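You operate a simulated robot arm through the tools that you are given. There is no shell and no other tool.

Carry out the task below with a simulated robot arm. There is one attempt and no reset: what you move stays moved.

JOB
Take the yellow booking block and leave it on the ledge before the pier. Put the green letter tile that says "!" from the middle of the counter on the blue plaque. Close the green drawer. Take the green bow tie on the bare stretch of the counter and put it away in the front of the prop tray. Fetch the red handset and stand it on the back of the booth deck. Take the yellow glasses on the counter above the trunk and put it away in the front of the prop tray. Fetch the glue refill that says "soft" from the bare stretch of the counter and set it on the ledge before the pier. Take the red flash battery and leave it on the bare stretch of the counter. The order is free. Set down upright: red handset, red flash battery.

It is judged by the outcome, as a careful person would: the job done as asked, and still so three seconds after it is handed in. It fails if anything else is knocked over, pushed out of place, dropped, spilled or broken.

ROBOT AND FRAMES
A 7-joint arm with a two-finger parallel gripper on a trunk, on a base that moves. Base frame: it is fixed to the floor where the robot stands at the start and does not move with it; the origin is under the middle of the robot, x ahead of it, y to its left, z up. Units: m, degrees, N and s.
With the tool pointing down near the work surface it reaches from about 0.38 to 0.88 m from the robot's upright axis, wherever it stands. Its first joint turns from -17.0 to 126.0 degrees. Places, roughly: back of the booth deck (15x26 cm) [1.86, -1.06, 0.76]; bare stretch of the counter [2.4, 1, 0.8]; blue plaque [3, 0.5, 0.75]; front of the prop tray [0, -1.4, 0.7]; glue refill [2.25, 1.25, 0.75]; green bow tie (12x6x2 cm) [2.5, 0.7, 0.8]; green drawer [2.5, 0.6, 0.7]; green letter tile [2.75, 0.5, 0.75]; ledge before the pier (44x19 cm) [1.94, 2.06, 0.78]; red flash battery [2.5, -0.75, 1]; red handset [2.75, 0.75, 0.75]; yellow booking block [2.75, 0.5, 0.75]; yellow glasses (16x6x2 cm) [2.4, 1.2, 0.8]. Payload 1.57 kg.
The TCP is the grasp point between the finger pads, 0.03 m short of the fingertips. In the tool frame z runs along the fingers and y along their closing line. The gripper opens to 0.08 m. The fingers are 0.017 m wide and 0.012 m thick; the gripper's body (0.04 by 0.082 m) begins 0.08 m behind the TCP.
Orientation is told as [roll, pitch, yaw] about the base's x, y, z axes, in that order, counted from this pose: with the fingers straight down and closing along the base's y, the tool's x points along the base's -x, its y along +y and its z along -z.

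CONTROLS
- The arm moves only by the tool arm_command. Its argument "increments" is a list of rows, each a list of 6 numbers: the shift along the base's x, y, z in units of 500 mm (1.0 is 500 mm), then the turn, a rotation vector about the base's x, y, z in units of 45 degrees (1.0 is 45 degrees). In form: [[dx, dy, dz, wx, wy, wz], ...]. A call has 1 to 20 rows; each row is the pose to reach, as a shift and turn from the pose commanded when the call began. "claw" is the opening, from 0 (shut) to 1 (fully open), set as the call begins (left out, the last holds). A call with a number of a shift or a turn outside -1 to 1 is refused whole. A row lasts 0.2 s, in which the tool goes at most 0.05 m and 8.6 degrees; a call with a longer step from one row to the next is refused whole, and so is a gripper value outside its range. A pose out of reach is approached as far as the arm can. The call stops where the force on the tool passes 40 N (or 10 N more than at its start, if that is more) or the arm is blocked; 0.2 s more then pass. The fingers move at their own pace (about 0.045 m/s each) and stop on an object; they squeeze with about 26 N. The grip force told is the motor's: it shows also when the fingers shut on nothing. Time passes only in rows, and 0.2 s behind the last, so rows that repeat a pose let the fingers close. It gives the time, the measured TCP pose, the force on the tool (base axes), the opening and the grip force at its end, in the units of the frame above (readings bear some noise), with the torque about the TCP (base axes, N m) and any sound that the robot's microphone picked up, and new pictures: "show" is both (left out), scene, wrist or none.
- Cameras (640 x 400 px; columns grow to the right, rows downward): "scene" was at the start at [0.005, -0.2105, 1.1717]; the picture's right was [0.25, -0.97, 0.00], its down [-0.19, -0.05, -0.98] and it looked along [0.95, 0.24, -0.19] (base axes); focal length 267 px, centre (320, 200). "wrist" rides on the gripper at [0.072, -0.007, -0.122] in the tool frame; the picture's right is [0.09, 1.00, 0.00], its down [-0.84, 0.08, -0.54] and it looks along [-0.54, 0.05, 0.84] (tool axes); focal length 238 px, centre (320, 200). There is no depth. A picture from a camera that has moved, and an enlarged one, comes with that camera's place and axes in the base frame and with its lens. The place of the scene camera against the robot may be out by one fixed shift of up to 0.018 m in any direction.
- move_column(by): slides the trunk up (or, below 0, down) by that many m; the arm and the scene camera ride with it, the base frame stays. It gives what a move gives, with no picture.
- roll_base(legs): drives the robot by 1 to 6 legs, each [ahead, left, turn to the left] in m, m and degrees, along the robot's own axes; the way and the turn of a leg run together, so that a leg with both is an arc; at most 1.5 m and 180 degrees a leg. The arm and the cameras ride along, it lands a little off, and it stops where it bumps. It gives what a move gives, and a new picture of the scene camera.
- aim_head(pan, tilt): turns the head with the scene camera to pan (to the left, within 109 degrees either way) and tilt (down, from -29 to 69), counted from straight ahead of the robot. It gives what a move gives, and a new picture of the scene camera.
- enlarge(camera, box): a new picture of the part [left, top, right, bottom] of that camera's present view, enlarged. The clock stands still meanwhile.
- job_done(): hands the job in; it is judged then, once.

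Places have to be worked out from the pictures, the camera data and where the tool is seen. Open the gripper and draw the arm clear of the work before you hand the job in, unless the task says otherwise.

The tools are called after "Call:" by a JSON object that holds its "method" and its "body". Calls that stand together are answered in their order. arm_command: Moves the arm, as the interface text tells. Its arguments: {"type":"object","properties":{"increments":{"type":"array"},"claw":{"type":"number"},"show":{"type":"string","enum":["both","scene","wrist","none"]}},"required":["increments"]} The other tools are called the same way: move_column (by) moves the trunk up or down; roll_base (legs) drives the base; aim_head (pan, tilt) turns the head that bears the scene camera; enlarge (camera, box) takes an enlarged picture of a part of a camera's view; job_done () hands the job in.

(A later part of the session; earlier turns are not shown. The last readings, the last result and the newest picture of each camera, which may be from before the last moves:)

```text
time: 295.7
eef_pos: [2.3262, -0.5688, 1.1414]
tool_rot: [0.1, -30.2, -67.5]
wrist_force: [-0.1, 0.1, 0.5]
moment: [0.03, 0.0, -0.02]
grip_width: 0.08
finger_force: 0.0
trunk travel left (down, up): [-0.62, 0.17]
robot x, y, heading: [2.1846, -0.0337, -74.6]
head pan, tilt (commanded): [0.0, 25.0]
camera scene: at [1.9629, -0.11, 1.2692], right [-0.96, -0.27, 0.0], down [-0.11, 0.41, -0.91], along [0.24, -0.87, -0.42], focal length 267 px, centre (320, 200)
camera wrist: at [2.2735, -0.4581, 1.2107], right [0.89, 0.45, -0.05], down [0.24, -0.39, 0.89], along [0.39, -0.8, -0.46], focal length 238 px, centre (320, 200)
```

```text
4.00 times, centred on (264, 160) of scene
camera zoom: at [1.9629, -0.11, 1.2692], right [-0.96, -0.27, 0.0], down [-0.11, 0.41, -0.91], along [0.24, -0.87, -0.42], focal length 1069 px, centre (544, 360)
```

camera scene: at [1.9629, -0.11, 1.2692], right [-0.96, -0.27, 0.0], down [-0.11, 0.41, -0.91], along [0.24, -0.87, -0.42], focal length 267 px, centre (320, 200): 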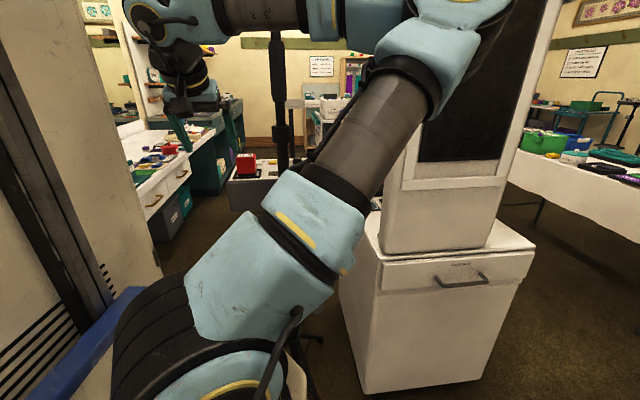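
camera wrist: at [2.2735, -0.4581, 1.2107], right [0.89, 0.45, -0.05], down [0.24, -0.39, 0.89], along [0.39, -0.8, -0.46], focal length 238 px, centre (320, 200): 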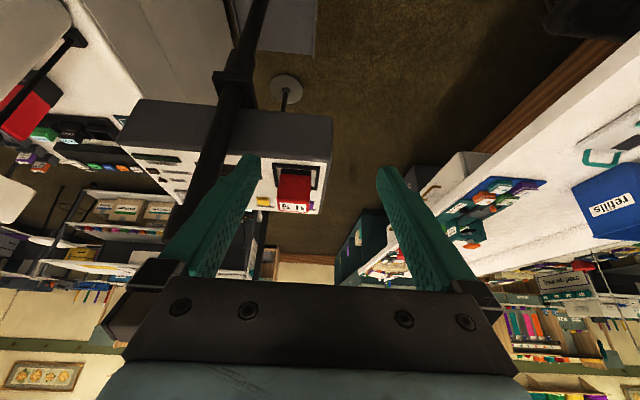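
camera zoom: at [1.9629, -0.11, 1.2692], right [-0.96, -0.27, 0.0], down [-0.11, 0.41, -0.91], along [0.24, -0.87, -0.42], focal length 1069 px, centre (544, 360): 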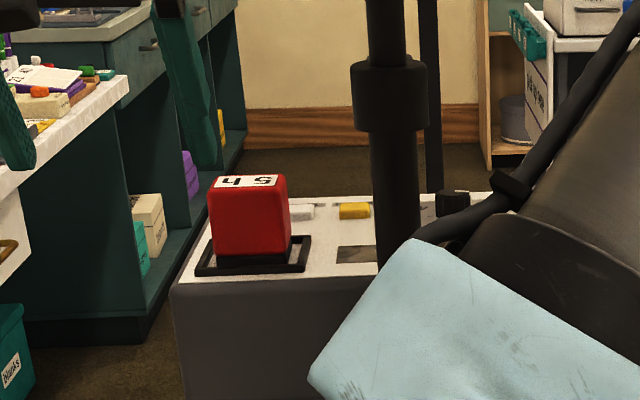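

The battery (≈5.6 cm wide, top near z≈1.04) is aligned with the tool. I'll tilt 10° more (keeping the wrist away from the tripod pole) and approach halfway for a second view.

Call:
{"method": "arm_command", "body": {"increments": [[0.012, -0.045, 0, -0.068, -0.028, 0], [0.024, -0.09, 0, -0.137, -0.057, 0], [0.048, -0.16, 0, -0.205, -0.085, 0]], "claw": 1, "show": "both"}}

Call:
{"method": "enlarge", "body": {"camera": "wrist", "box": [240, 130, 368, 230]}}

```text
time: 296.5
eef_pos: [2.3514, -0.647, 1.1418]
tool_rot: [0.2, -40.1, -67.7]
wrist_force: [-0.8, -0.4, -0.6]
moment: [0.0, 0.03, 0.0]
grip_width: 0.0799
finger_force: 0.1
trunk travel left (down, up): [-0.62, 0.17]
robot x, y, heading: [2.1851, -0.0328, -74.5]
head pan, tilt (commanded): [0.0, 25.0]
camera scene: at [1.9627, -0.1097, 1.2691], right [-0.96, -0.27, 0.0], down [-0.11, 0.41, -0.91], along [0.24, -0.87, -0.42], focal length 267 px, centre (320, 200)
camera wrist: at [2.2925, -0.5277, 1.1887], right [0.89, 0.45, -0.06], down [0.18, -0.24, 0.95], along [0.41, -0.86, -0.29], focal length 238 px, centre (320, 200)
```

scene: 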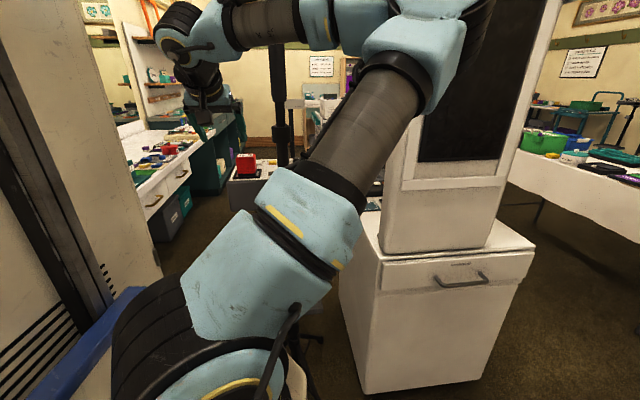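
wrist: 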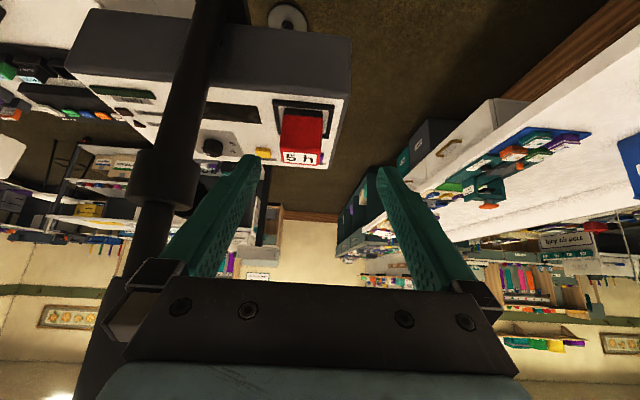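

```text
4.00 times, centred on (304, 180) of wrist
camera zoom: at [2.2925, -0.5277, 1.1887], right [0.89, 0.45, -0.06], down [0.18, -0.24, 0.95], along [0.41, -0.86, -0.29], focal length 953 px, centre (384, 280)
```

zoom: 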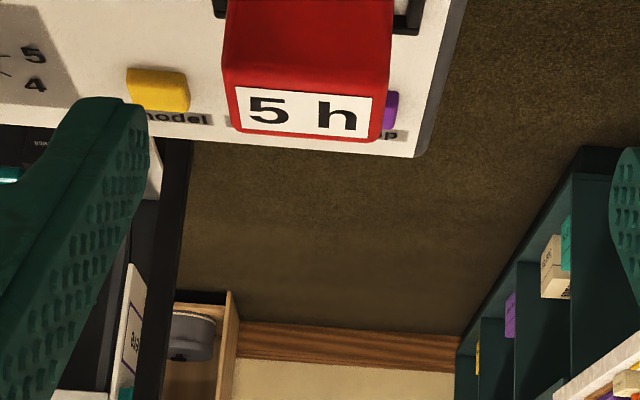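

Two views triangulate the battery's top-front edge near (2.387, -0.795, 1.034). I'll approach along the tool axis to about 10 cm before it and look again.

Call:
{"method": "arm_command", "body": {"increments": [[0.01, -0.065, -0.033, 0, 0, 0], [0.02, -0.13, -0.066, 0, 0, 0], [0.028, -0.19, -0.095, 0, 0, 0]], "claw": 1, "show": "both"}}

```text
time: 297.3
eef_pos: [2.3683, -0.743, 1.0938]
tool_rot: [0.1, -40.1, -67.6]
wrist_force: [-0.5, -0.3, -0.5]
moment: [-0.02, 0.0, 0.04]
grip_width: 0.0796
finger_force: 0.1
trunk travel left (down, up): [-0.62, 0.17]
robot x, y, heading: [2.1887, -0.0338, -74.7]
head pan, tilt (commanded): [0.0, 25.0]
camera scene: at [1.9627, -0.1096, 1.2692], right [-0.96, -0.27, 0.0], down [-0.11, 0.41, -0.91], along [0.24, -0.87, -0.42], focal length 267 px, centre (320, 200)
camera wrist: at [2.3095, -0.6234, 1.1409], right [0.89, 0.45, -0.06], down [0.18, -0.24, 0.95], along [0.41, -0.86, -0.29], focal length 238 px, centre (320, 200)
```

scene: 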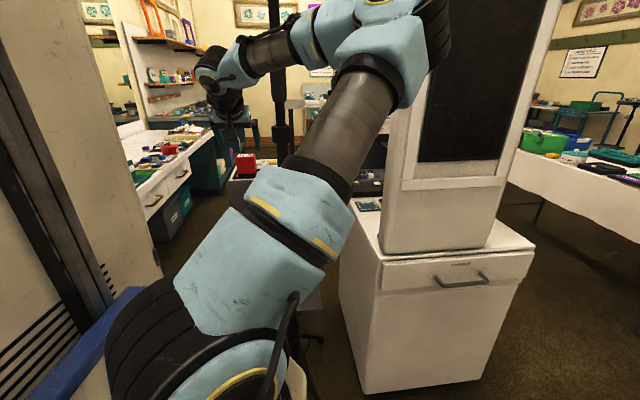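
wrist: 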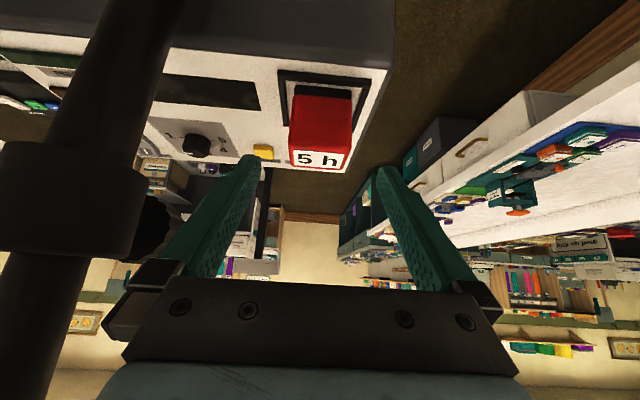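

All three views agree: battery centre ≈ (2.399, -0.814), top 1.035, bottom ≈0.973, and my gripper is laterally aligned. I'll advance slowly along the tool axis to straddle it.

Call:
{"method": "arm_command", "body": {"increments": [[0.012, -0.028, -0.03, 0, 0, 0], [0.024, -0.056, -0.06, 0, 0, 0], [0.036, -0.084, -0.09, 0, 0, 0], [0.046, -0.108, -0.117, 0, 0, 0]], "claw": 1, "show": "both"}}

```text
time: 298.3
eef_pos: [2.391, -0.797, 1.036]
tool_rot: [0.2, -40.1, -67.7]
wrist_force: [-0.3, 0.0, 0.2]
moment: [0.0, 0.0, 0.04]
grip_width: 0.0801
finger_force: 0.0
trunk travel left (down, up): [-0.62, 0.17]
robot x, y, heading: [2.184, -0.027, -74.6]
head pan, tilt (commanded): [0.0, 25.0]
camera scene: at [1.9626, -0.1097, 1.2692], right [-0.96, -0.27, 0.0], down [-0.11, 0.41, -0.91], along [0.24, -0.87, -0.42], focal length 267 px, centre (320, 200)
camera wrist: at [2.3332, -0.6786, 1.0837], right [0.89, 0.45, -0.06], down [0.18, -0.24, 0.95], along [0.41, -0.86, -0.3], focal length 238 px, centre (320, 200)
```

scene: 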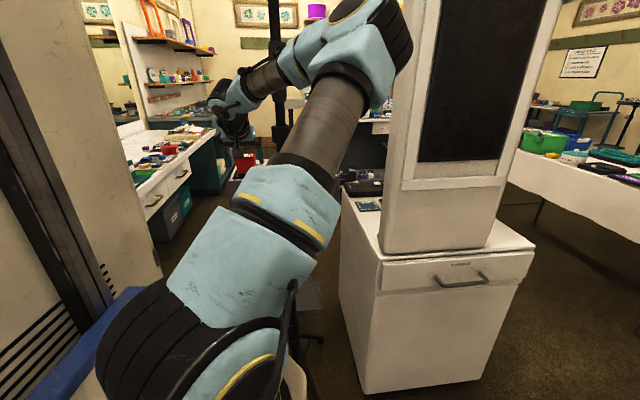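
wrist: 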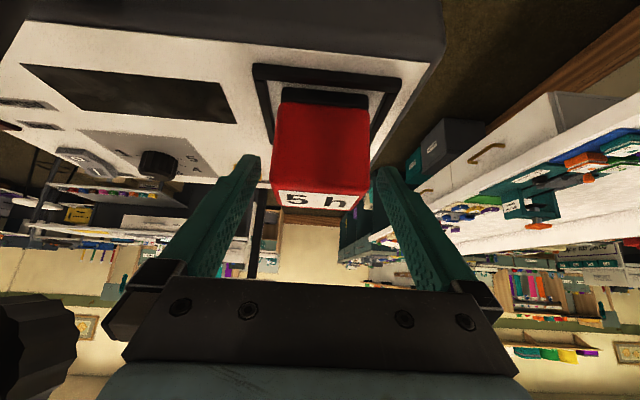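

The battery is centred between the fingers. One last small advance, then close.

Call:
{"method": "arm_command", "body": {"increments": [[0.007, -0.015, -0.018, 0, 0, 0], [0.0136, -0.0306, -0.036, 0, 0, 0]], "claw": 1, "show": "none"}}

Call:
{"method": "arm_command", "body": {"increments": [[0, 0, 0, 0, 0, 0], [0, 0, 0, 0, 0, 0], [0, 0, 0, 0, 0, 0], [0, 0, 0, 0, 0, 0]], "claw": 0, "show": "wrist"}}

```text
time: 298.9
eef_pos: [2.396, -0.8133, 1.0204]
tool_rot: [0.0, -40.0, -67.6]
wrist_force: [-0.8, -0.2, 0.6]
moment: [0.01, 0.01, -0.03]
grip_width: 0.0801
finger_force: 0.0
trunk travel left (down, up): [-0.62, 0.17]
robot x, y, heading: [2.1887, -0.0339, -74.1]
head pan, tilt (commanded): [0.0, 25.0]
```

```text
time: 299.9
eef_pos: [2.3963, -0.8132, 1.0203]
tool_rot: [0.1, -40.2, -67.6]
wrist_force: [-0.4, -2.9, -0.2]
moment: [-0.1, 0.05, 0.07]
grip_width: 0.0539
finger_force: 25.8
trunk travel left (down, up): [-0.62, 0.17]
robot x, y, heading: [2.1874, -0.0344, -74.8]
head pan, tilt (commanded): [0.0, 25.0]
camera wrist: at [2.3385, -0.6939, 1.0666], right [0.89, 0.45, -0.06], down [0.18, -0.24, 0.95], along [0.41, -0.86, -0.3], focal length 238 px, centre (320, 200)
```

wrist: 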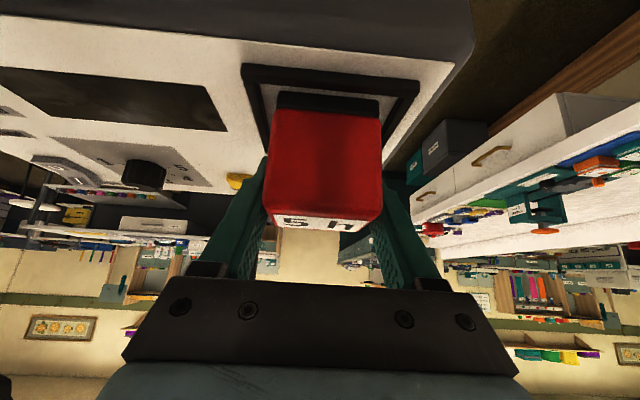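

Gripped (0.054 m). I'll lift straight up slowly, then retreat toward me.

Call:
{"method": "arm_command", "body": {"increments": [[0, 0, 0.02, 0, 0, 0], [0, 0, 0.05, 0, 0, 0], [0, 0, 0.09, 0, 0, 0], [0, 0, 0.13, 0, 0, 0], [0, 0, 0.17, 0, 0, 0]], "claw": 0, "show": "both"}}

```text
time: 301.1
eef_pos: [2.3969, -0.8138, 1.1006]
tool_rot: [0.1, -40.1, -67.6]
wrist_force: [0.6, -0.3, -2.9]
moment: [-0.03, -0.02, 0.01]
grip_width: 0.0539
finger_force: 26.1
trunk travel left (down, up): [-0.62, 0.17]
robot x, y, heading: [2.1874, -0.0356, -75.0]
head pan, tilt (commanded): [0.0, 25.0]
camera scene: at [1.9628, -0.1102, 1.2691], right [-0.96, -0.27, 0.0], down [-0.11, 0.41, -0.91], along [0.24, -0.87, -0.42], focal length 267 px, centre (320, 200)
camera wrist: at [2.3388, -0.6939, 1.1489], right [0.89, 0.45, -0.06], down [0.18, -0.24, 0.95], along [0.41, -0.86, -0.3], focal length 238 px, centre (320, 200)
```

scene: 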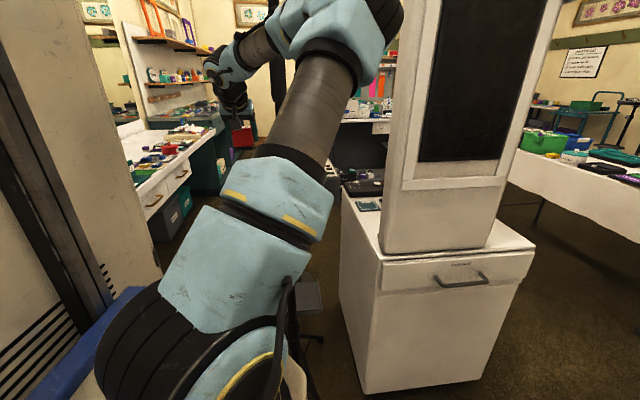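
wrist: 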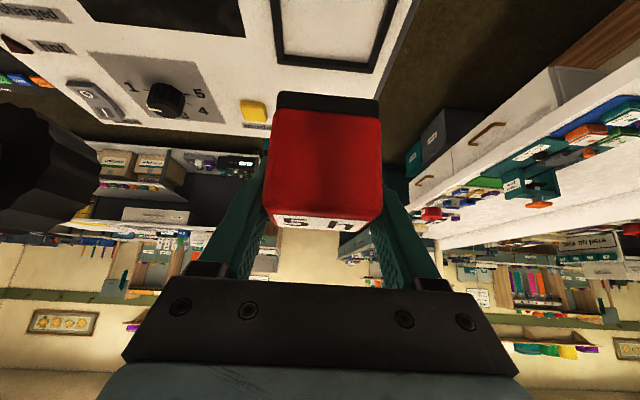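

The battery is out of its holder. I'll retreat straight north (away from the pole) with the arm.

Call:
{"method": "arm_command", "body": {"increments": [[0, 0.06, 0.01, 0, 0, 0], [0, 0.13, 0.02, 0, 0, 0], [0, 0.21, 0.02, 0, 0, 0], [0, 0.29, 0.02, 0, 0, 0], [0, 0.38, 0.02, 0, 0, 0], [0, 0.46, 0.02, 0, 0, 0]], "claw": 0, "show": "both"}}

```text
time: 302.5
eef_pos: [2.395, -0.584, 1.1093]
tool_rot: [0.1, -40.0, -67.6]
wrist_force: [-0.1, 0.6, -3.4]
moment: [-0.02, -0.06, -0.01]
grip_width: 0.0536
finger_force: 25.6
trunk travel left (down, up): [-0.62, 0.17]
robot x, y, heading: [2.1844, -0.0338, -74.7]
head pan, tilt (commanded): [0.0, 25.0]
camera scene: at [1.9629, -0.1102, 1.2691], right [-0.96, -0.27, 0.0], down [-0.11, 0.41, -0.91], along [0.24, -0.87, -0.42], focal length 267 px, centre (320, 200)
camera wrist: at [2.3363, -0.4645, 1.1568], right [0.89, 0.45, -0.06], down [0.18, -0.24, 0.95], along [0.41, -0.86, -0.3], focal length 238 px, centre (320, 200)
```

scene: 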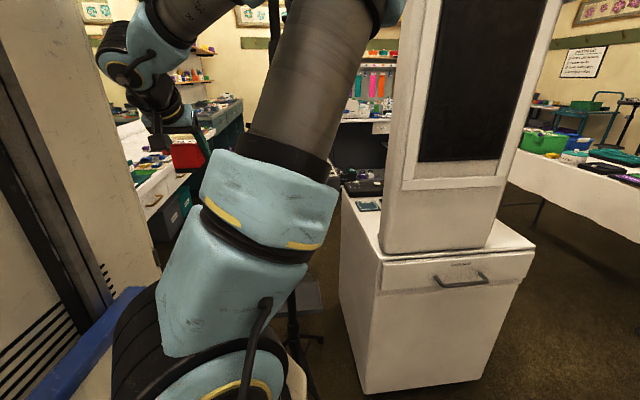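
wrist: 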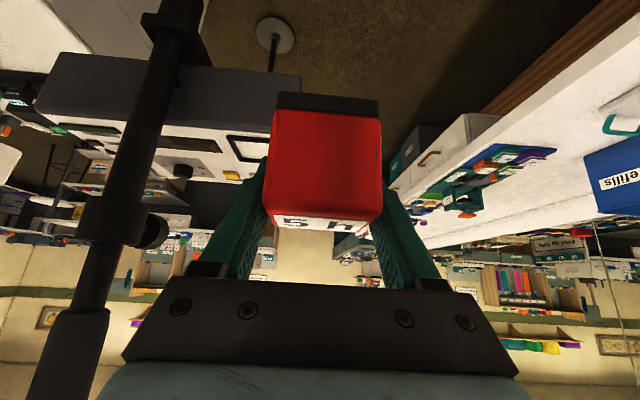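

The tripod and box are undisturbed. I'll strafe right away from the tripod, turn left toward the counter, and drive to the bare stretch.

Call:
{"method": "roll_base", "body": {"legs": [[-0.13, -0.6, 0], [0, 0, 98], [0.5, 0.4, 0]]}}

Call:
{"method": "arm_command", "body": {"increments": [[0, 0, 0, 0, 0, 0]], "claw": 0, "show": "wrist"}}

```text
time: 313.2
eef_pos: [2.3865, 0.7811, 1.1101]
tool_rot: [0.0, -40.2, 30.0]
wrist_force: [0.7, -0.3, -3.1]
moment: [0.02, -0.05, 0.05]
grip_width: 0.0537
finger_force: 26.0
trunk travel left (down, up): [-0.62, 0.17]
robot x, y, heading: [1.8657, 0.5009, 23.0]
head pan, tilt (commanded): [0.0, 25.0]
camera scene: at [1.9658, 0.2913, 1.2692], right [0.39, -0.92, 0.0], down [-0.39, -0.17, -0.91], along [0.83, 0.35, -0.42], focal length 267 px, centre (320, 200)
```

scene: 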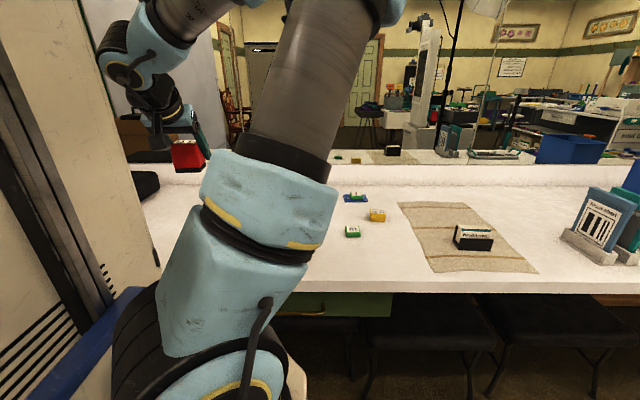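

```text
time: 313.6
eef_pos: [2.3882, 0.7818, 1.1096]
tool_rot: [0.1, -40.0, 29.9]
wrist_force: [0.3, 0.3, -3.0]
moment: [0.01, -0.04, 0.01]
grip_width: 0.0539
finger_force: 26.2
trunk travel left (down, up): [-0.62, 0.17]
robot x, y, heading: [1.8669, 0.5009, 23.1]
head pan, tilt (commanded): [0.0, 25.0]
camera wrist: at [2.275, 0.7064, 1.1569], right [-0.56, 0.83, -0.06], down [0.21, 0.21, 0.95], along [0.8, 0.52, -0.3], focal length 238 px, centre (320, 200)
```

wrist: 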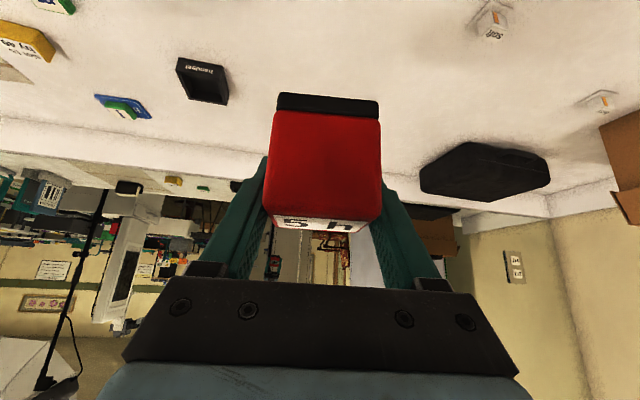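

The "soft" refill is still at (2.357, 1.034); the spot around (2.445, 0.885) is bare. I'll bring the battery over that spot and down to z≈0.85.

Call:
{"method": "arm_command", "body": {"increments": [[0.038, 0.069, -0.03, 0, 0, 0], [0.076, 0.137, -0.08, 0, 0, 0], [0.114, 0.206, -0.14, 0, 0, 0], [0.114, 0.206, -0.23, 0, 0, 0], [0.114, 0.206, -0.32, 0, 0, 0], [0.114, 0.206, -0.41, 0, 0, 0], [0.114, 0.206, -0.48, 0, 0, 0], [0.114, 0.206, -0.52, 0, 0, 0]], "claw": 0, "show": "both"}}

```text
time: 315.4
eef_pos: [2.4447, 0.8812, 0.8485]
tool_rot: [0.2, -40.1, 30.0]
wrist_force: [0.9, -0.1, -3.5]
moment: [0.04, -0.04, -0.03]
grip_width: 0.0538
finger_force: 26.0
trunk travel left (down, up): [-0.62, 0.17]
robot x, y, heading: [1.8679, 0.4991, 23.2]
head pan, tilt (commanded): [0.0, 25.0]
camera scene: at [1.9656, 0.2911, 1.2692], right [0.39, -0.92, 0.0], down [-0.39, -0.17, -0.91], along [0.83, 0.35, -0.42], focal length 267 px, centre (320, 200)
camera wrist: at [2.3328, 0.8073, 0.8963], right [-0.56, 0.83, -0.06], down [0.21, 0.21, 0.95], along [0.8, 0.52, -0.3], focal length 238 px, centre (320, 200)
```

scene: 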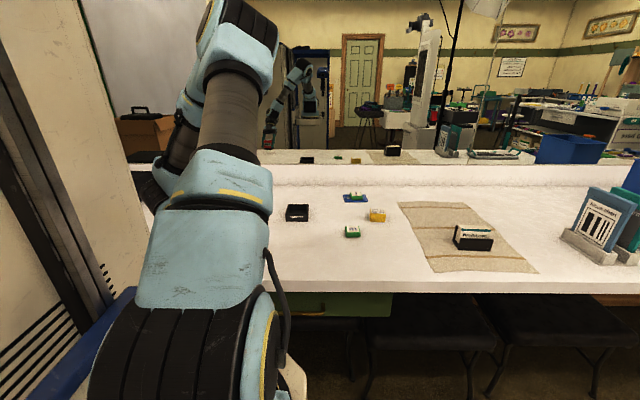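
wrist: 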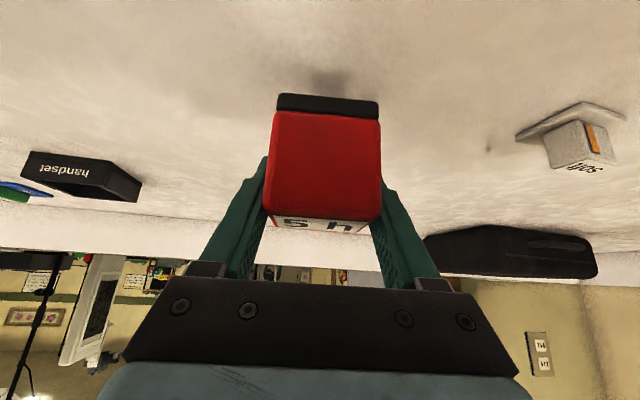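

Near the surface; lowering in small steps until contact.

Call:
{"method": "arm_command", "body": {"increments": [[0, 0, -0.008, 0, 0, 0], [0, 0, -0.016, 0, 0, 0], [0, 0, -0.022, 0, 0, 0], [0, 0, -0.028, 0, 0, 0]], "claw": 0, "show": "none"}}

```text
time: 316.4
eef_pos: [2.4444, 0.884, 0.8369]
tool_rot: [0.1, -40.1, 30.1]
wrist_force: [-0.6, -0.7, -3.1]
moment: [-0.04, -0.02, -0.01]
grip_width: 0.054
finger_force: 26.1
trunk travel left (down, up): [-0.62, 0.17]
robot x, y, heading: [1.8718, 0.5011, 23.4]
head pan, tilt (commanded): [0.0, 25.0]
```

Call:
{"method": "arm_command", "body": {"increments": [[0, 0, -0.006, 0, 0, 0], [0, 0, -0.012, 0, 0, 0], [0, 0, -0.018, 0, 0, 0]], "claw": 0, "show": "none"}}

```text
time: 317.2
eef_pos: [2.445, 0.8841, 0.8263]
tool_rot: [0.0, -40.0, 30.0]
wrist_force: [0.8, 0.5, -3.1]
moment: [0.01, -0.04, 0.0]
grip_width: 0.0539
finger_force: 26.2
trunk travel left (down, up): [-0.62, 0.17]
robot x, y, heading: [1.869, 0.5013, 22.8]
head pan, tilt (commanded): [0.0, 25.0]
```

Call:
{"method": "arm_command", "body": {"increments": [[0, 0, -0.005, 0, 0, 0], [0, 0, -0.01, 0, 0, 0]], "claw": 0, "show": "wrist"}}

```text
time: 317.9
eef_pos: [2.4458, 0.8827, 0.821]
tool_rot: [0.0, -40.1, 30.0]
wrist_force: [-0.3, 0.3, -2.5]
moment: [0.02, -0.06, -0.03]
grip_width: 0.0541
finger_force: 25.9
trunk travel left (down, up): [-0.62, 0.17]
robot x, y, heading: [1.87, 0.5001, 23.1]
head pan, tilt (commanded): [0.0, 25.0]
camera wrist: at [2.3328, 0.8082, 0.8684], right [-0.56, 0.83, -0.06], down [0.21, 0.21, 0.95], along [0.8, 0.52, -0.3], focal length 238 px, centre (320, 200)
```

wrist: 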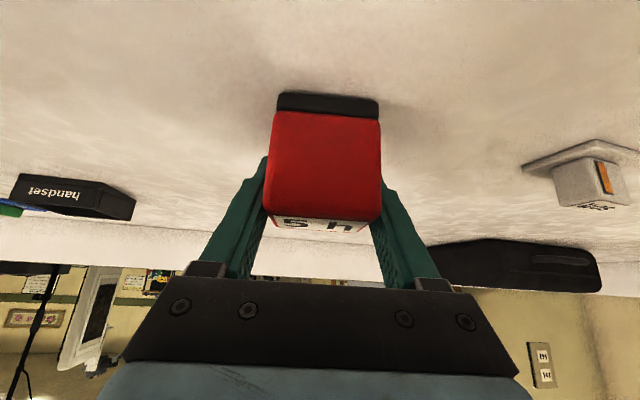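

Call:
{"method": "arm_command", "body": {"increments": [[0, 0, -0.004, 0, 0, 0], [0, 0, -0.008, 0, 0, 0], [0, 0, -0.012, 0, 0, 0]], "claw": 0, "show": "wrist"}}

```text
time: 318.6
eef_pos: [2.446, 0.883, 0.817]
tool_rot: [0.1, -40.3, 29.9]
wrist_force: [1.3, -3.9, 20.7]
moment: [-0.14, 0.3, 0.32]
grip_width: 0.0544
finger_force: 26.0
trunk travel left (down, up): [-0.62, 0.17]
robot x, y, heading: [1.8674, 0.5047, 22.9]
head pan, tilt (commanded): [0.0, 25.0]
camera wrist: at [2.3321, 0.8097, 0.864], right [-0.56, 0.83, -0.06], down [0.21, 0.21, 0.95], along [0.8, 0.52, -0.29], focal length 238 px, centre (320, 200)
```

wrist: 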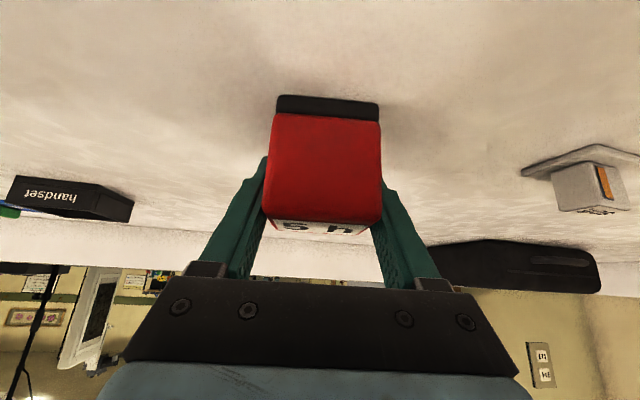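

Contact reached (≈21 N). I'll ease off slightly and open.

Call:
{"method": "arm_command", "body": {"increments": [[0, 0, 0.003, 0, 0, 0], [0, 0, 0.003, 0, 0, 0]], "claw": 0, "show": "none"}}

Call:
{"method": "arm_command", "body": {"increments": [[0, 0, 0, 0, 0, 0], [0, 0, 0, 0, 0, 0], [0, 0, 0, 0, 0, 0]], "claw": 1, "show": "wrist"}}

```text
time: 319.2
eef_pos: [2.4446, 0.8842, 0.8172]
tool_rot: [0.1, -40.1, 30.0]
wrist_force: [3.4, 1.0, 7.5]
moment: [0.12, -0.26, 0.03]
grip_width: 0.0538
finger_force: 26.1
trunk travel left (down, up): [-0.62, 0.17]
robot x, y, heading: [1.8689, 0.5014, 22.9]
head pan, tilt (commanded): [0.0, 25.0]
```

```text
time: 320.1
eef_pos: [2.4446, 0.8838, 0.8178]
tool_rot: [0.1, -40.0, 30.1]
wrist_force: [0.3, -0.1, 0.0]
moment: [0.0, 0.06, -0.02]
grip_width: 0.0803
finger_force: 0.1
trunk travel left (down, up): [-0.62, 0.17]
robot x, y, heading: [1.871, 0.4993, 22.9]
head pan, tilt (commanded): [0.0, 25.0]
camera wrist: at [2.3313, 0.8097, 0.8645], right [-0.56, 0.83, -0.06], down [0.21, 0.21, 0.95], along [0.8, 0.52, -0.3], focal length 238 px, centre (320, 200)
```

wrist: 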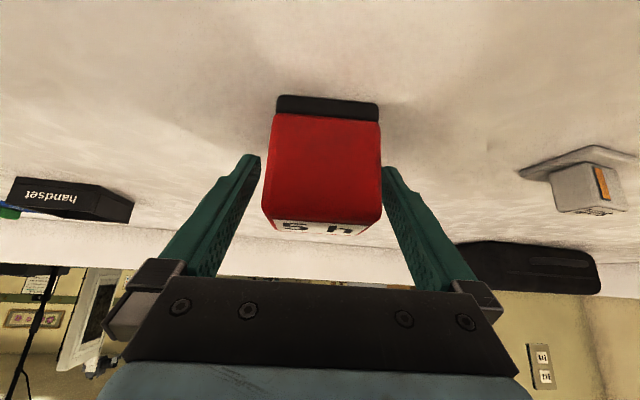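

The battery stands on its own. I'll withdraw back along the tool axis, then look at the refill.

Call:
{"method": "arm_command", "body": {"increments": [[-0.042, -0.024, 0.058, 0, 0, 0], [-0.084, -0.048, 0.115, 0, 0, 0], [-0.125, -0.072, 0.172, 0, 0, 0], [-0.167, -0.096, 0.23, 0, 0, 0], [-0.19, -0.11, 0.3, 0, 0, 0], [-0.2, -0.12, 0.38, 0, 0, 0]], "claw": 1, "show": "wrist"}}

```text
time: 321.6
eef_pos: [2.3982, 0.7771, 0.9877]
tool_rot: [-1.5, -37.4, 23.5]
wrist_force: [0.4, -0.5, -0.7]
moment: [0.04, 0.03, 0.01]
grip_width: 0.0799
finger_force: 0.0
trunk travel left (down, up): [-0.62, 0.17]
robot x, y, heading: [1.8732, 0.5021, 23.1]
head pan, tilt (commanded): [0.0, 25.0]
stopped in row 6: the arm was blocked; the commanded pose is now the measured one
camera wrist: at [2.2787, 0.7194, 1.0411], right [-0.45, 0.89, -0.08], down [0.27, 0.22, 0.94], along [0.85, 0.4, -0.34], focal length 238 px, centre (320, 200)
```

wrist: 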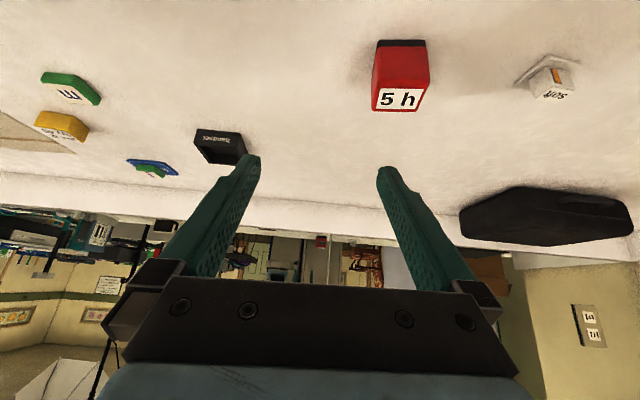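

I'll straighten the tool to vertical at height, then roll left 0.2 m so the refill is in front of me.

Call:
{"method": "arm_command", "body": {"increments": [[0.01, 0.005, 0.03, -0.06, 0.155, 0.002], [0.02, 0.01, 0.06, -0.12, 0.31, 0.004], [0.03, 0.015, 0.09, -0.18, 0.466, 0.007], [0.04, 0.02, 0.12, -0.24, 0.621, 0.009], [0.04, 0.02, 0.14, -0.3, 0.776, 0.011]], "claw": 1, "show": "none"}}

Call:
{"method": "roll_base", "body": {"legs": [[0, 0.2, 0]]}}

Call:
{"method": "arm_command", "body": {"increments": [[0, 0, 0, 0, 0, 0]], "claw": 1, "show": "wrist"}}

```text
time: 322.9
eef_pos: [2.4013, 0.7971, 1.0683]
tool_rot: [1.1, -1.0, 24.7]
wrist_force: [-0.2, 0.4, 0.3]
moment: [-0.02, -0.04, 0.04]
grip_width: 0.08
finger_force: 0.0
trunk travel left (down, up): [-0.62, 0.17]
robot x, y, heading: [1.8682, 0.5025, 22.8]
head pan, tilt (commanded): [0.0, 25.0]
```

```text
time: 324.5
eef_pos: [2.3221, 0.9856, 1.067]
tool_rot: [1.0, -1.2, 24.6]
wrist_force: [-0.3, -0.1, 1.0]
moment: [-0.01, 0.0, 0.05]
grip_width: 0.0801
finger_force: 0.0
trunk travel left (down, up): [-0.62, 0.17]
robot x, y, heading: [1.7876, 0.6886, 22.9]
head pan, tilt (commanded): [0.0, 25.0]
camera scene: at [1.8855, 0.4797, 1.2692], right [0.39, -0.92, 0.0], down [-0.39, -0.17, -0.91], along [0.83, 0.35, -0.42], focal length 267 px, centre (320, 200)
```

scene: 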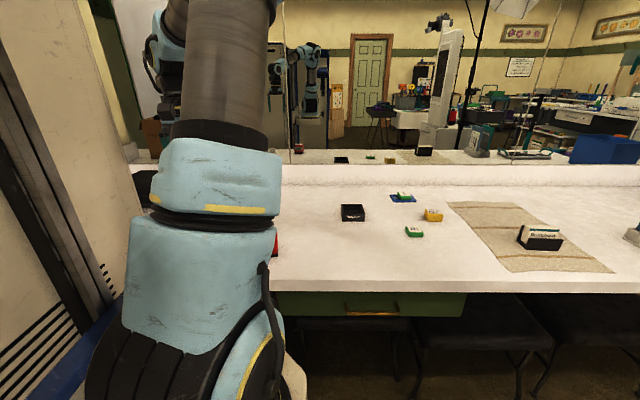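

```text
time: 324.9
eef_pos: [2.3222, 0.985, 1.067]
tool_rot: [1.0, -1.2, 24.6]
wrist_force: [-0.4, -0.1, 0.0]
moment: [0.0, -0.01, 0.0]
grip_width: 0.0799
finger_force: 0.0
trunk travel left (down, up): [-0.62, 0.17]
robot x, y, heading: [1.7895, 0.69, 23.0]
head pan, tilt (commanded): [0.0, 25.0]
camera wrist: at [2.2573, 0.9444, 1.1878], right [-0.5, 0.87, 0.02], down [0.72, 0.4, 0.56], along [0.48, 0.29, -0.83], focal length 238 px, centre (320, 200)
```

wrist: 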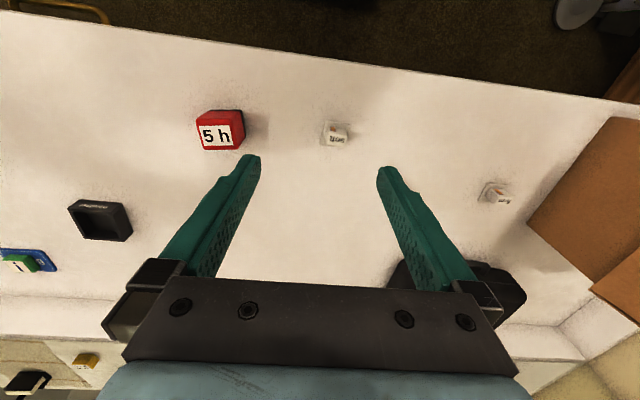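

Call:
{"method": "move_column", "body": {"by": -0.12}}

Call:
{"method": "arm_command", "body": {"increments": [[0, 0, 0, 0, 0, 0]], "claw": 1, "show": "wrist"}}

Call:
{"method": "enlarge", "body": {"camera": "wrist", "box": [270, 70, 398, 170]}}

```text
time: 326.4
eef_pos: [2.3223, 0.9853, 0.9477]
tool_rot: [1.1, -1.1, 24.6]
wrist_force: [-0.9, 0.3, 1.0]
moment: [0.04, -0.01, -0.02]
grip_width: 0.0797
finger_force: 0.0
trunk travel left (down, up): [-0.5, 0.29]
robot x, y, heading: [1.7883, 0.688, 23.1]
head pan, tilt (commanded): [0.0, 25.0]
```

```text
time: 326.8
eef_pos: [2.3223, 0.9849, 0.9472]
tool_rot: [1.0, -1.3, 24.6]
wrist_force: [0.0, -1.2, 1.1]
moment: [0.01, 0.02, 0.01]
grip_width: 0.0799
finger_force: 0.1
trunk travel left (down, up): [-0.5, 0.29]
robot x, y, heading: [1.786, 0.6881, 22.9]
head pan, tilt (commanded): [0.0, 25.0]
camera wrist: at [2.2573, 0.9444, 1.0679], right [-0.5, 0.87, 0.02], down [0.72, 0.4, 0.56], along [0.48, 0.29, -0.83], focal length 238 px, centre (320, 200)
```

wrist: 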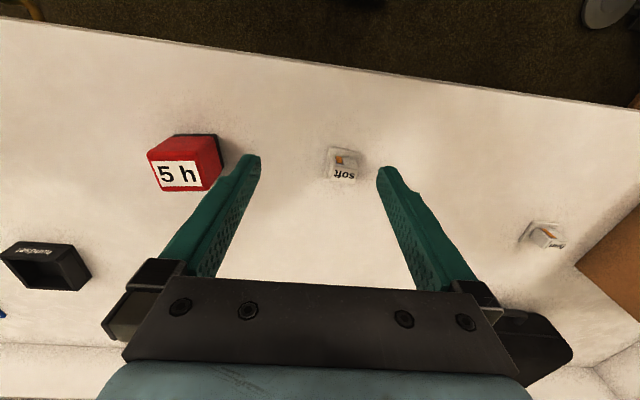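

```text
4.00 times, centred on (334, 120) of wrist
camera zoom: at [2.2573, 0.9444, 1.0679], right [-0.5, 0.87, 0.02], down [0.72, 0.4, 0.56], along [0.48, 0.29, -0.83], focal length 953 px, centre (264, 520)
```

zoom: 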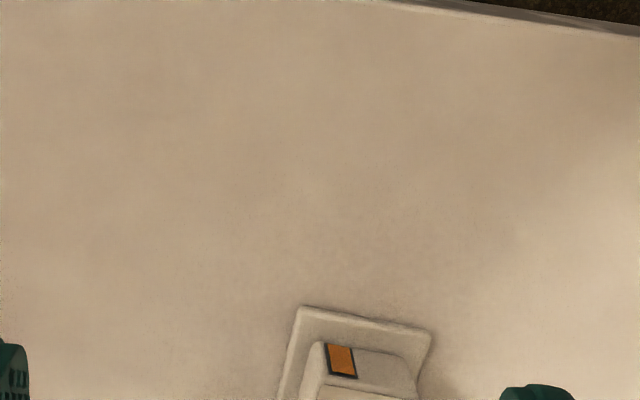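

Call:
{"method": "enlarge", "body": {"camera": "wrist", "box": [290, 130, 398, 200]}}

```text
5.71 times, centred on (344, 165) of wrist
camera zoom: at [2.2573, 0.9444, 1.0679], right [-0.5, 0.87, 0.02], down [0.72, 0.4, 0.56], along [0.48, 0.29, -0.83], focal length 1362 px, centre (183, 400)
```

zoom: 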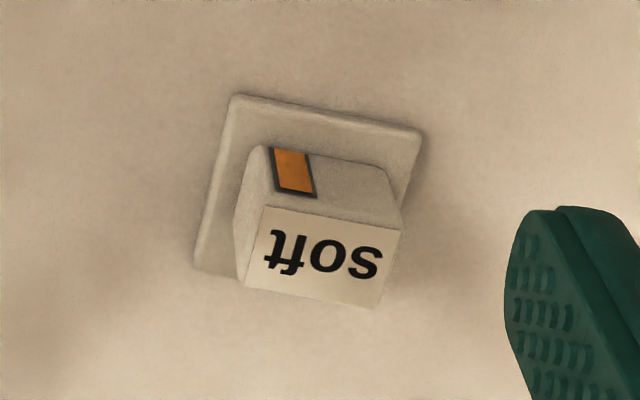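

The refill is a small block on a square plate at ≈(2.3575, 1.0435), block about 2.8 cm wide with top near z≈0.815. I'll align above it.

Call:
{"method": "arm_command", "body": {"increments": [[0.025, 0.04, -0.03, -0.011, 0.006, -0.045], [0.05, 0.08, -0.06, -0.021, 0.011, -0.09], [0.07, 0.117, -0.094, -0.032, 0.017, -0.133], [0.07, 0.117, -0.094, -0.032, 0.017, -0.133]], "claw": 1, "show": "wrist"}}

Call:
{"method": "enlarge", "body": {"camera": "wrist", "box": [256, 80, 384, 180]}}

```text
time: 327.8
eef_pos: [2.3571, 1.0438, 0.8993]
tool_rot: [0.0, 0.0, 18.7]
wrist_force: [1.0, -0.1, -0.4]
moment: [0.01, 0.03, 0.0]
grip_width: 0.0801
finger_force: 0.2
trunk travel left (down, up): [-0.5, 0.29]
robot x, y, heading: [1.7911, 0.6904, 22.9]
head pan, tilt (commanded): [0.0, 25.0]
camera wrist: at [2.2904, 1.0131, 1.0215], right [-0.4, 0.91, 0.0], down [0.77, 0.34, 0.54], along [0.5, 0.22, -0.84], focal length 238 px, centre (320, 200)
```

wrist: 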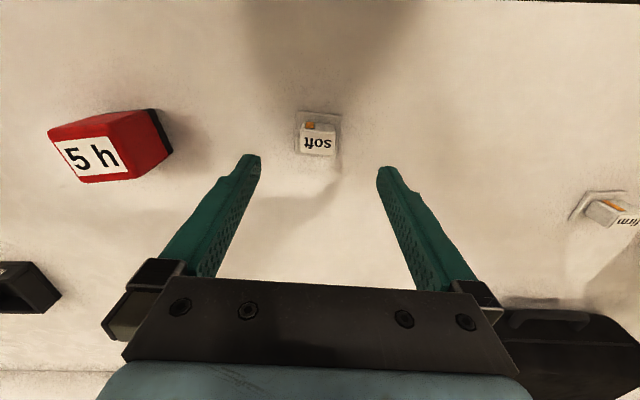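

```text
4.00 times, centred on (320, 130) of wrist
camera zoom: at [2.2904, 1.0131, 1.0215], right [-0.4, 0.91, 0.0], down [0.77, 0.34, 0.54], along [0.5, 0.22, -0.84], focal length 953 px, centre (320, 480)
```

zoom: 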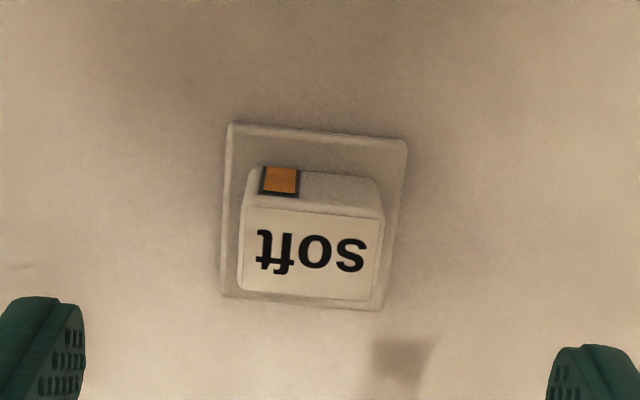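

Block and plate centres coincide at (2.358, 1.0405). I'll descend to TCP z≈0.825 and close on the block.

Call:
{"method": "arm_command", "body": {"increments": [[0.002, -0.006, -0.06, 0, 0, 0.03], [0.002, -0.0066, -0.11, 0, 0, 0.03], [0.002, -0.0066, -0.1486, 0, 0, 0.03]], "claw": 1, "show": "wrist"}}

Call:
{"method": "arm_command", "body": {"increments": [[0, 0, 0, 0, 0, 0], [0, 0, 0, 0, 0, 0], [0, 0, 0, 0, 0, 0], [0, 0, 0, 0, 0, 0], [0, 0, 0, 0, 0, 0]], "claw": 0, "show": "wrist"}}

```text
time: 328.6
eef_pos: [2.3575, 1.04, 0.8268]
tool_rot: [0.0, 0.1, 19.9]
wrist_force: [-0.3, -0.6, -0.1]
moment: [0.01, 0.0, 0.03]
grip_width: 0.08
finger_force: 0.0
trunk travel left (down, up): [-0.5, 0.29]
robot x, y, heading: [1.7912, 0.6916, 23.2]
head pan, tilt (commanded): [0.0, 25.0]
camera wrist: at [2.2913, 1.0075, 0.9475], right [-0.43, 0.9, 0.0], down [0.76, 0.36, 0.54], along [0.49, 0.23, -0.84], focal length 238 px, centre (320, 200)
```

wrist: 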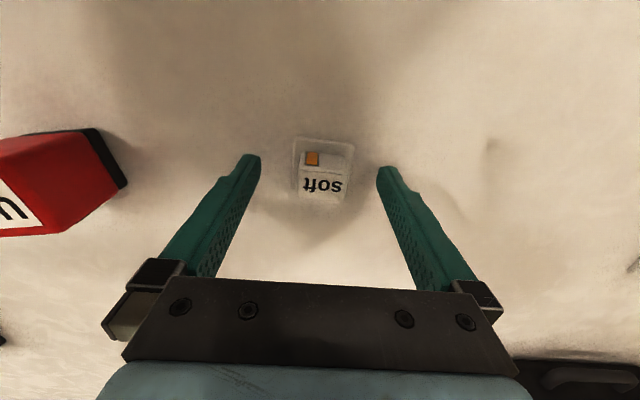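

```text
time: 329.8
eef_pos: [2.3582, 1.0391, 0.8258]
tool_rot: [0.0, 0.1, 19.9]
wrist_force: [-0.6, 0.2, -0.6]
moment: [-0.02, 0.0, 0.02]
grip_width: 0.0309
finger_force: 26.7
trunk travel left (down, up): [-0.5, 0.29]
robot x, y, heading: [1.7897, 0.6905, 23.1]
head pan, tilt (commanded): [0.0, 25.0]
camera wrist: at [2.2915, 1.0076, 0.9474], right [-0.43, 0.9, 0.0], down [0.76, 0.36, 0.54], along [0.49, 0.23, -0.84], focal length 238 px, centre (320, 200)
```

wrist: 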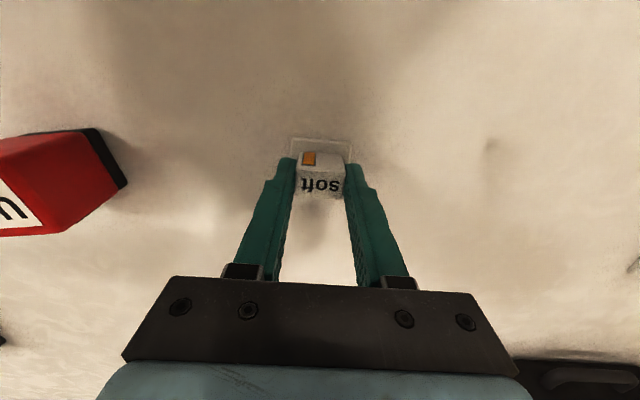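

Gripped at 0.031 m. Lift straight up and check that plate and block come together.

Call:
{"method": "arm_command", "body": {"increments": [[0, 0, 0.03, 0, 0, 0], [0, 0, 0.08, 0, 0, 0], [0, 0, 0.15, 0, 0, 0], [0, 0, 0.23, 0, 0, 0], [0, 0, 0.32, 0, 0, 0], [0, 0, 0.42, 0, 0, 0]], "claw": 0, "show": "wrist"}}

```text
time: 331.2
eef_pos: [2.3568, 1.039, 1.0377]
tool_rot: [-0.1, 0.1, 19.9]
wrist_force: [0.7, -0.4, 0.6]
moment: [0.03, 0.02, 0.03]
grip_width: 0.0307
finger_force: 26.2
trunk travel left (down, up): [-0.5, 0.29]
robot x, y, heading: [1.7903, 0.6908, 22.8]
head pan, tilt (commanded): [0.0, 25.0]
camera wrist: at [2.2904, 1.0077, 1.16], right [-0.43, 0.9, 0.0], down [0.76, 0.36, 0.54], along [0.49, 0.23, -0.84], focal length 238 px, centre (320, 200)
```

wrist: 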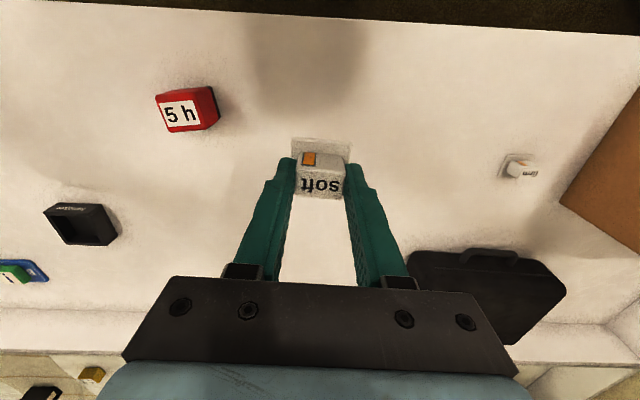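

The whole refill came up. The ledge lies beyond the cardboard box and a backdrop foot, so I'll back off, strafe left, raise the column and inspect with the wrist camera.

Call:
{"method": "roll_base", "body": {"legs": [[-0.35, 0, 0], [0, 0.62, 0]]}}

Call:
{"method": "move_column", "body": {"by": 0.2}}

Call:
{"method": "arm_command", "body": {"increments": [[0, 0, 0, 0, 0, 0]], "claw": 0, "show": "both"}}

```text
time: 336.6
eef_pos: [1.7823, 1.4907, 1.0381]
tool_rot: [0.0, 0.0, 19.8]
wrist_force: [0.2, 0.2, -1.0]
moment: [0.01, -0.05, 0.01]
grip_width: 0.0308
finger_force: 26.4
trunk travel left (down, up): [-0.5, 0.29]
robot x, y, heading: [1.2151, 1.1431, 22.8]
head pan, tilt (commanded): [0.0, 25.0]
camera scene: at [1.3083, 0.9311, 1.1492], right [0.39, -0.92, 0.0], down [-0.39, -0.16, -0.91], along [0.84, 0.35, -0.42], focal length 267 px, centre (320, 200)
```

scene: 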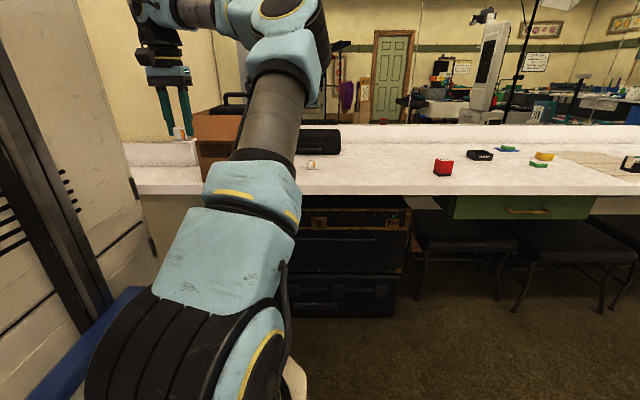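

```text
time: 338.8
eef_pos: [1.781, 1.4907, 1.237]
tool_rot: [0.0, 0.1, 19.6]
wrist_force: [-0.3, -0.2, -0.2]
moment: [-0.02, 0.03, 0.0]
grip_width: 0.0307
finger_force: 25.9
trunk travel left (down, up): [-0.7, 0.09]
robot x, y, heading: [1.2112, 1.1424, 22.9]
head pan, tilt (commanded): [0.0, 25.0]
```

```text
time: 339.2
eef_pos: [1.7813, 1.4894, 1.2373]
tool_rot: [0.0, 0.0, 19.7]
wrist_force: [0.2, 0.5, -0.2]
moment: [-0.01, -0.02, 0.01]
grip_width: 0.0305
finger_force: 25.9
trunk travel left (down, up): [-0.7, 0.09]
robot x, y, heading: [1.2129, 1.1403, 22.7]
head pan, tilt (commanded): [0.0, 25.0]
camera scene: at [1.3083, 0.9311, 1.3491], right [0.39, -0.92, 0.0], down [-0.39, -0.16, -0.91], along [0.84, 0.35, -0.42], focal length 267 px, centre (320, 200)
camera wrist: at [1.7151, 1.4578, 1.3596], right [-0.42, 0.91, 0.0], down [0.76, 0.36, 0.54], along [0.49, 0.23, -0.84], focal length 238 px, centre (320, 200)
```

scene: 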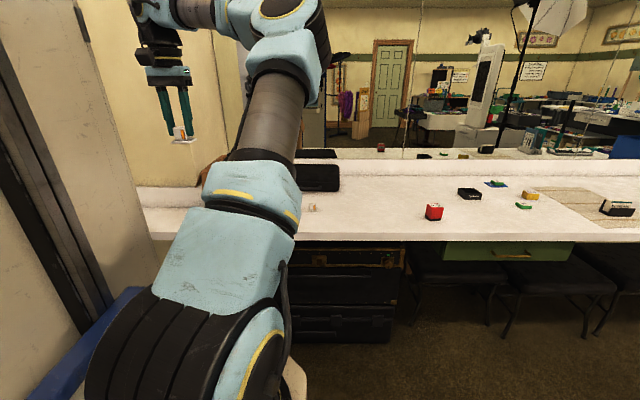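
wrist: 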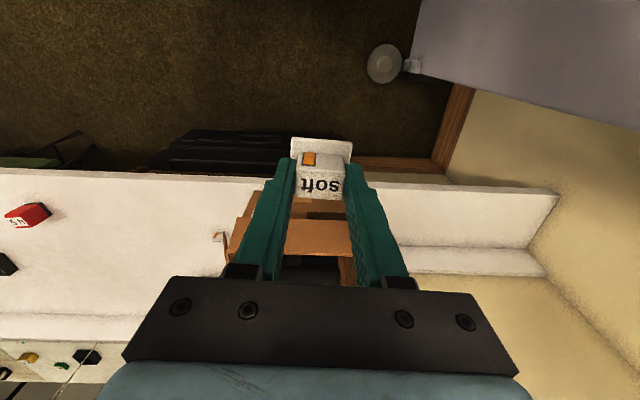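

The narrow ledge (left of the box) is visible, with the backdrop foot in front of it. I'll raise the column fully so my forearm stays above the box, then roll forward.

Call:
{"method": "move_column", "body": {"by": 0.09}}

Call:
{"method": "arm_command", "body": {"increments": [[0, 0, -0.06, 0, 0, 0], [0, 0, -0.12, 0, 0, 0]], "claw": 0, "show": "none"}}

Call:
{"method": "roll_base", "body": {"legs": [[0, -0.03, 0], [0.36, 0, 0]]}}

Call:
{"method": "arm_command", "body": {"increments": [[0, 0, 0, 0, 0, 0]], "claw": 0, "show": "wrist"}}

```text
time: 340.5
eef_pos: [1.7815, 1.4901, 1.3272]
tool_rot: [0.0, 0.1, 19.9]
wrist_force: [0.0, 0.3, -1.0]
moment: [0.02, 0.0, -0.01]
grip_width: 0.031
finger_force: 26.1
trunk travel left (down, up): [-0.79, 0.0]
robot x, y, heading: [1.212, 1.1429, 22.7]
head pan, tilt (commanded): [0.0, 25.0]
```

```text
time: 341.1
eef_pos: [1.7766, 1.4898, 1.2674]
tool_rot: [0.0, 0.2, 19.8]
wrist_force: [-0.3, 0.5, 0.1]
moment: [-0.01, 0.0, 0.0]
grip_width: 0.031
finger_force: 26.2
trunk travel left (down, up): [-0.79, 0.0]
robot x, y, heading: [1.2133, 1.14, 23.0]
head pan, tilt (commanded): [0.0, 25.0]
```

```text
time: 343.8
eef_pos: [2.1314, 1.6015, 1.2679]
tool_rot: [0.0, 0.0, 19.6]
wrist_force: [0.6, 0.0, -0.6]
moment: [0.0, 0.0, 0.0]
grip_width: 0.0308
finger_force: 26.3
trunk travel left (down, up): [-0.79, 0.0]
robot x, y, heading: [1.5658, 1.2594, 22.6]
head pan, tilt (commanded): [0.0, 25.0]
camera scene: at [1.659, 1.0454, 1.4392], right [0.38, -0.92, 0.0], down [-0.39, -0.16, -0.91], along [0.84, 0.35, -0.42], focal length 267 px, centre (320, 200)
```

scene: 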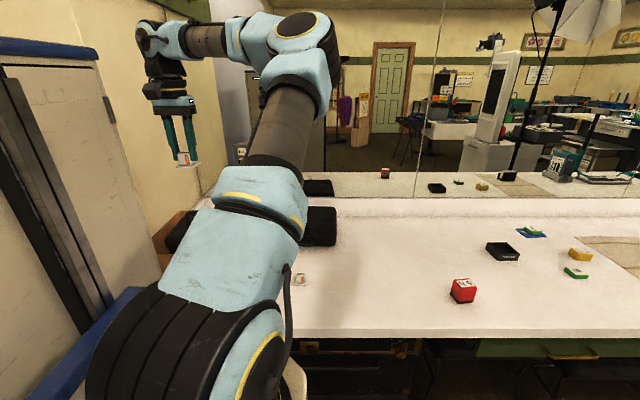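

```text
time: 344.2
eef_pos: [2.1299, 1.6029, 1.2684]
tool_rot: [0.0, 0.1, 19.5]
wrist_force: [-0.8, 0.3, -0.4]
moment: [-0.03, 0.01, 0.02]
grip_width: 0.031
finger_force: 25.9
trunk travel left (down, up): [-0.79, 0.0]
robot x, y, heading: [1.566, 1.2558, 22.7]
head pan, tilt (commanded): [0.0, 25.0]
camera wrist: at [2.0643, 1.5701, 1.3896], right [-0.42, 0.91, 0.0], down [0.76, 0.35, 0.54], along [0.49, 0.23, -0.84], focal length 238 px, centre (320, 200)
```

wrist: 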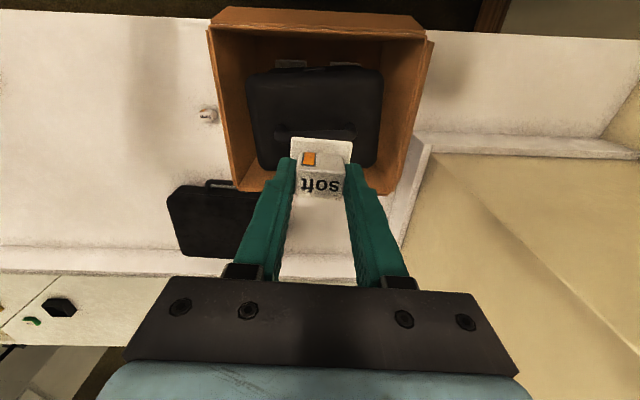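

The top view shows the box ends at s≈-1.23 and the ledge is clear. I'll swing the refill left over the box to above the ledge at about (2.026, 1.920).

Call:
{"method": "arm_command", "body": {"increments": [[-0.03, 0.09, 0, 0, 0, 0], [-0.06, 0.18, -0.02, 0, 0, 0], [-0.09, 0.27, -0.04, 0, 0, 0], [-0.119, 0.36, -0.07, 0, 0, 0], [-0.149, 0.452, -0.1, 0, 0, 0], [-0.179, 0.543, -0.12, 0, 0, 0], [-0.2086, 0.6334, -0.14, 0, 0, 0], [-0.2086, 0.6334, -0.14, 0, 0, 0]], "claw": 0, "show": "both"}}

```text
refused: row 5 steps farther than a row can; nothing moved
```

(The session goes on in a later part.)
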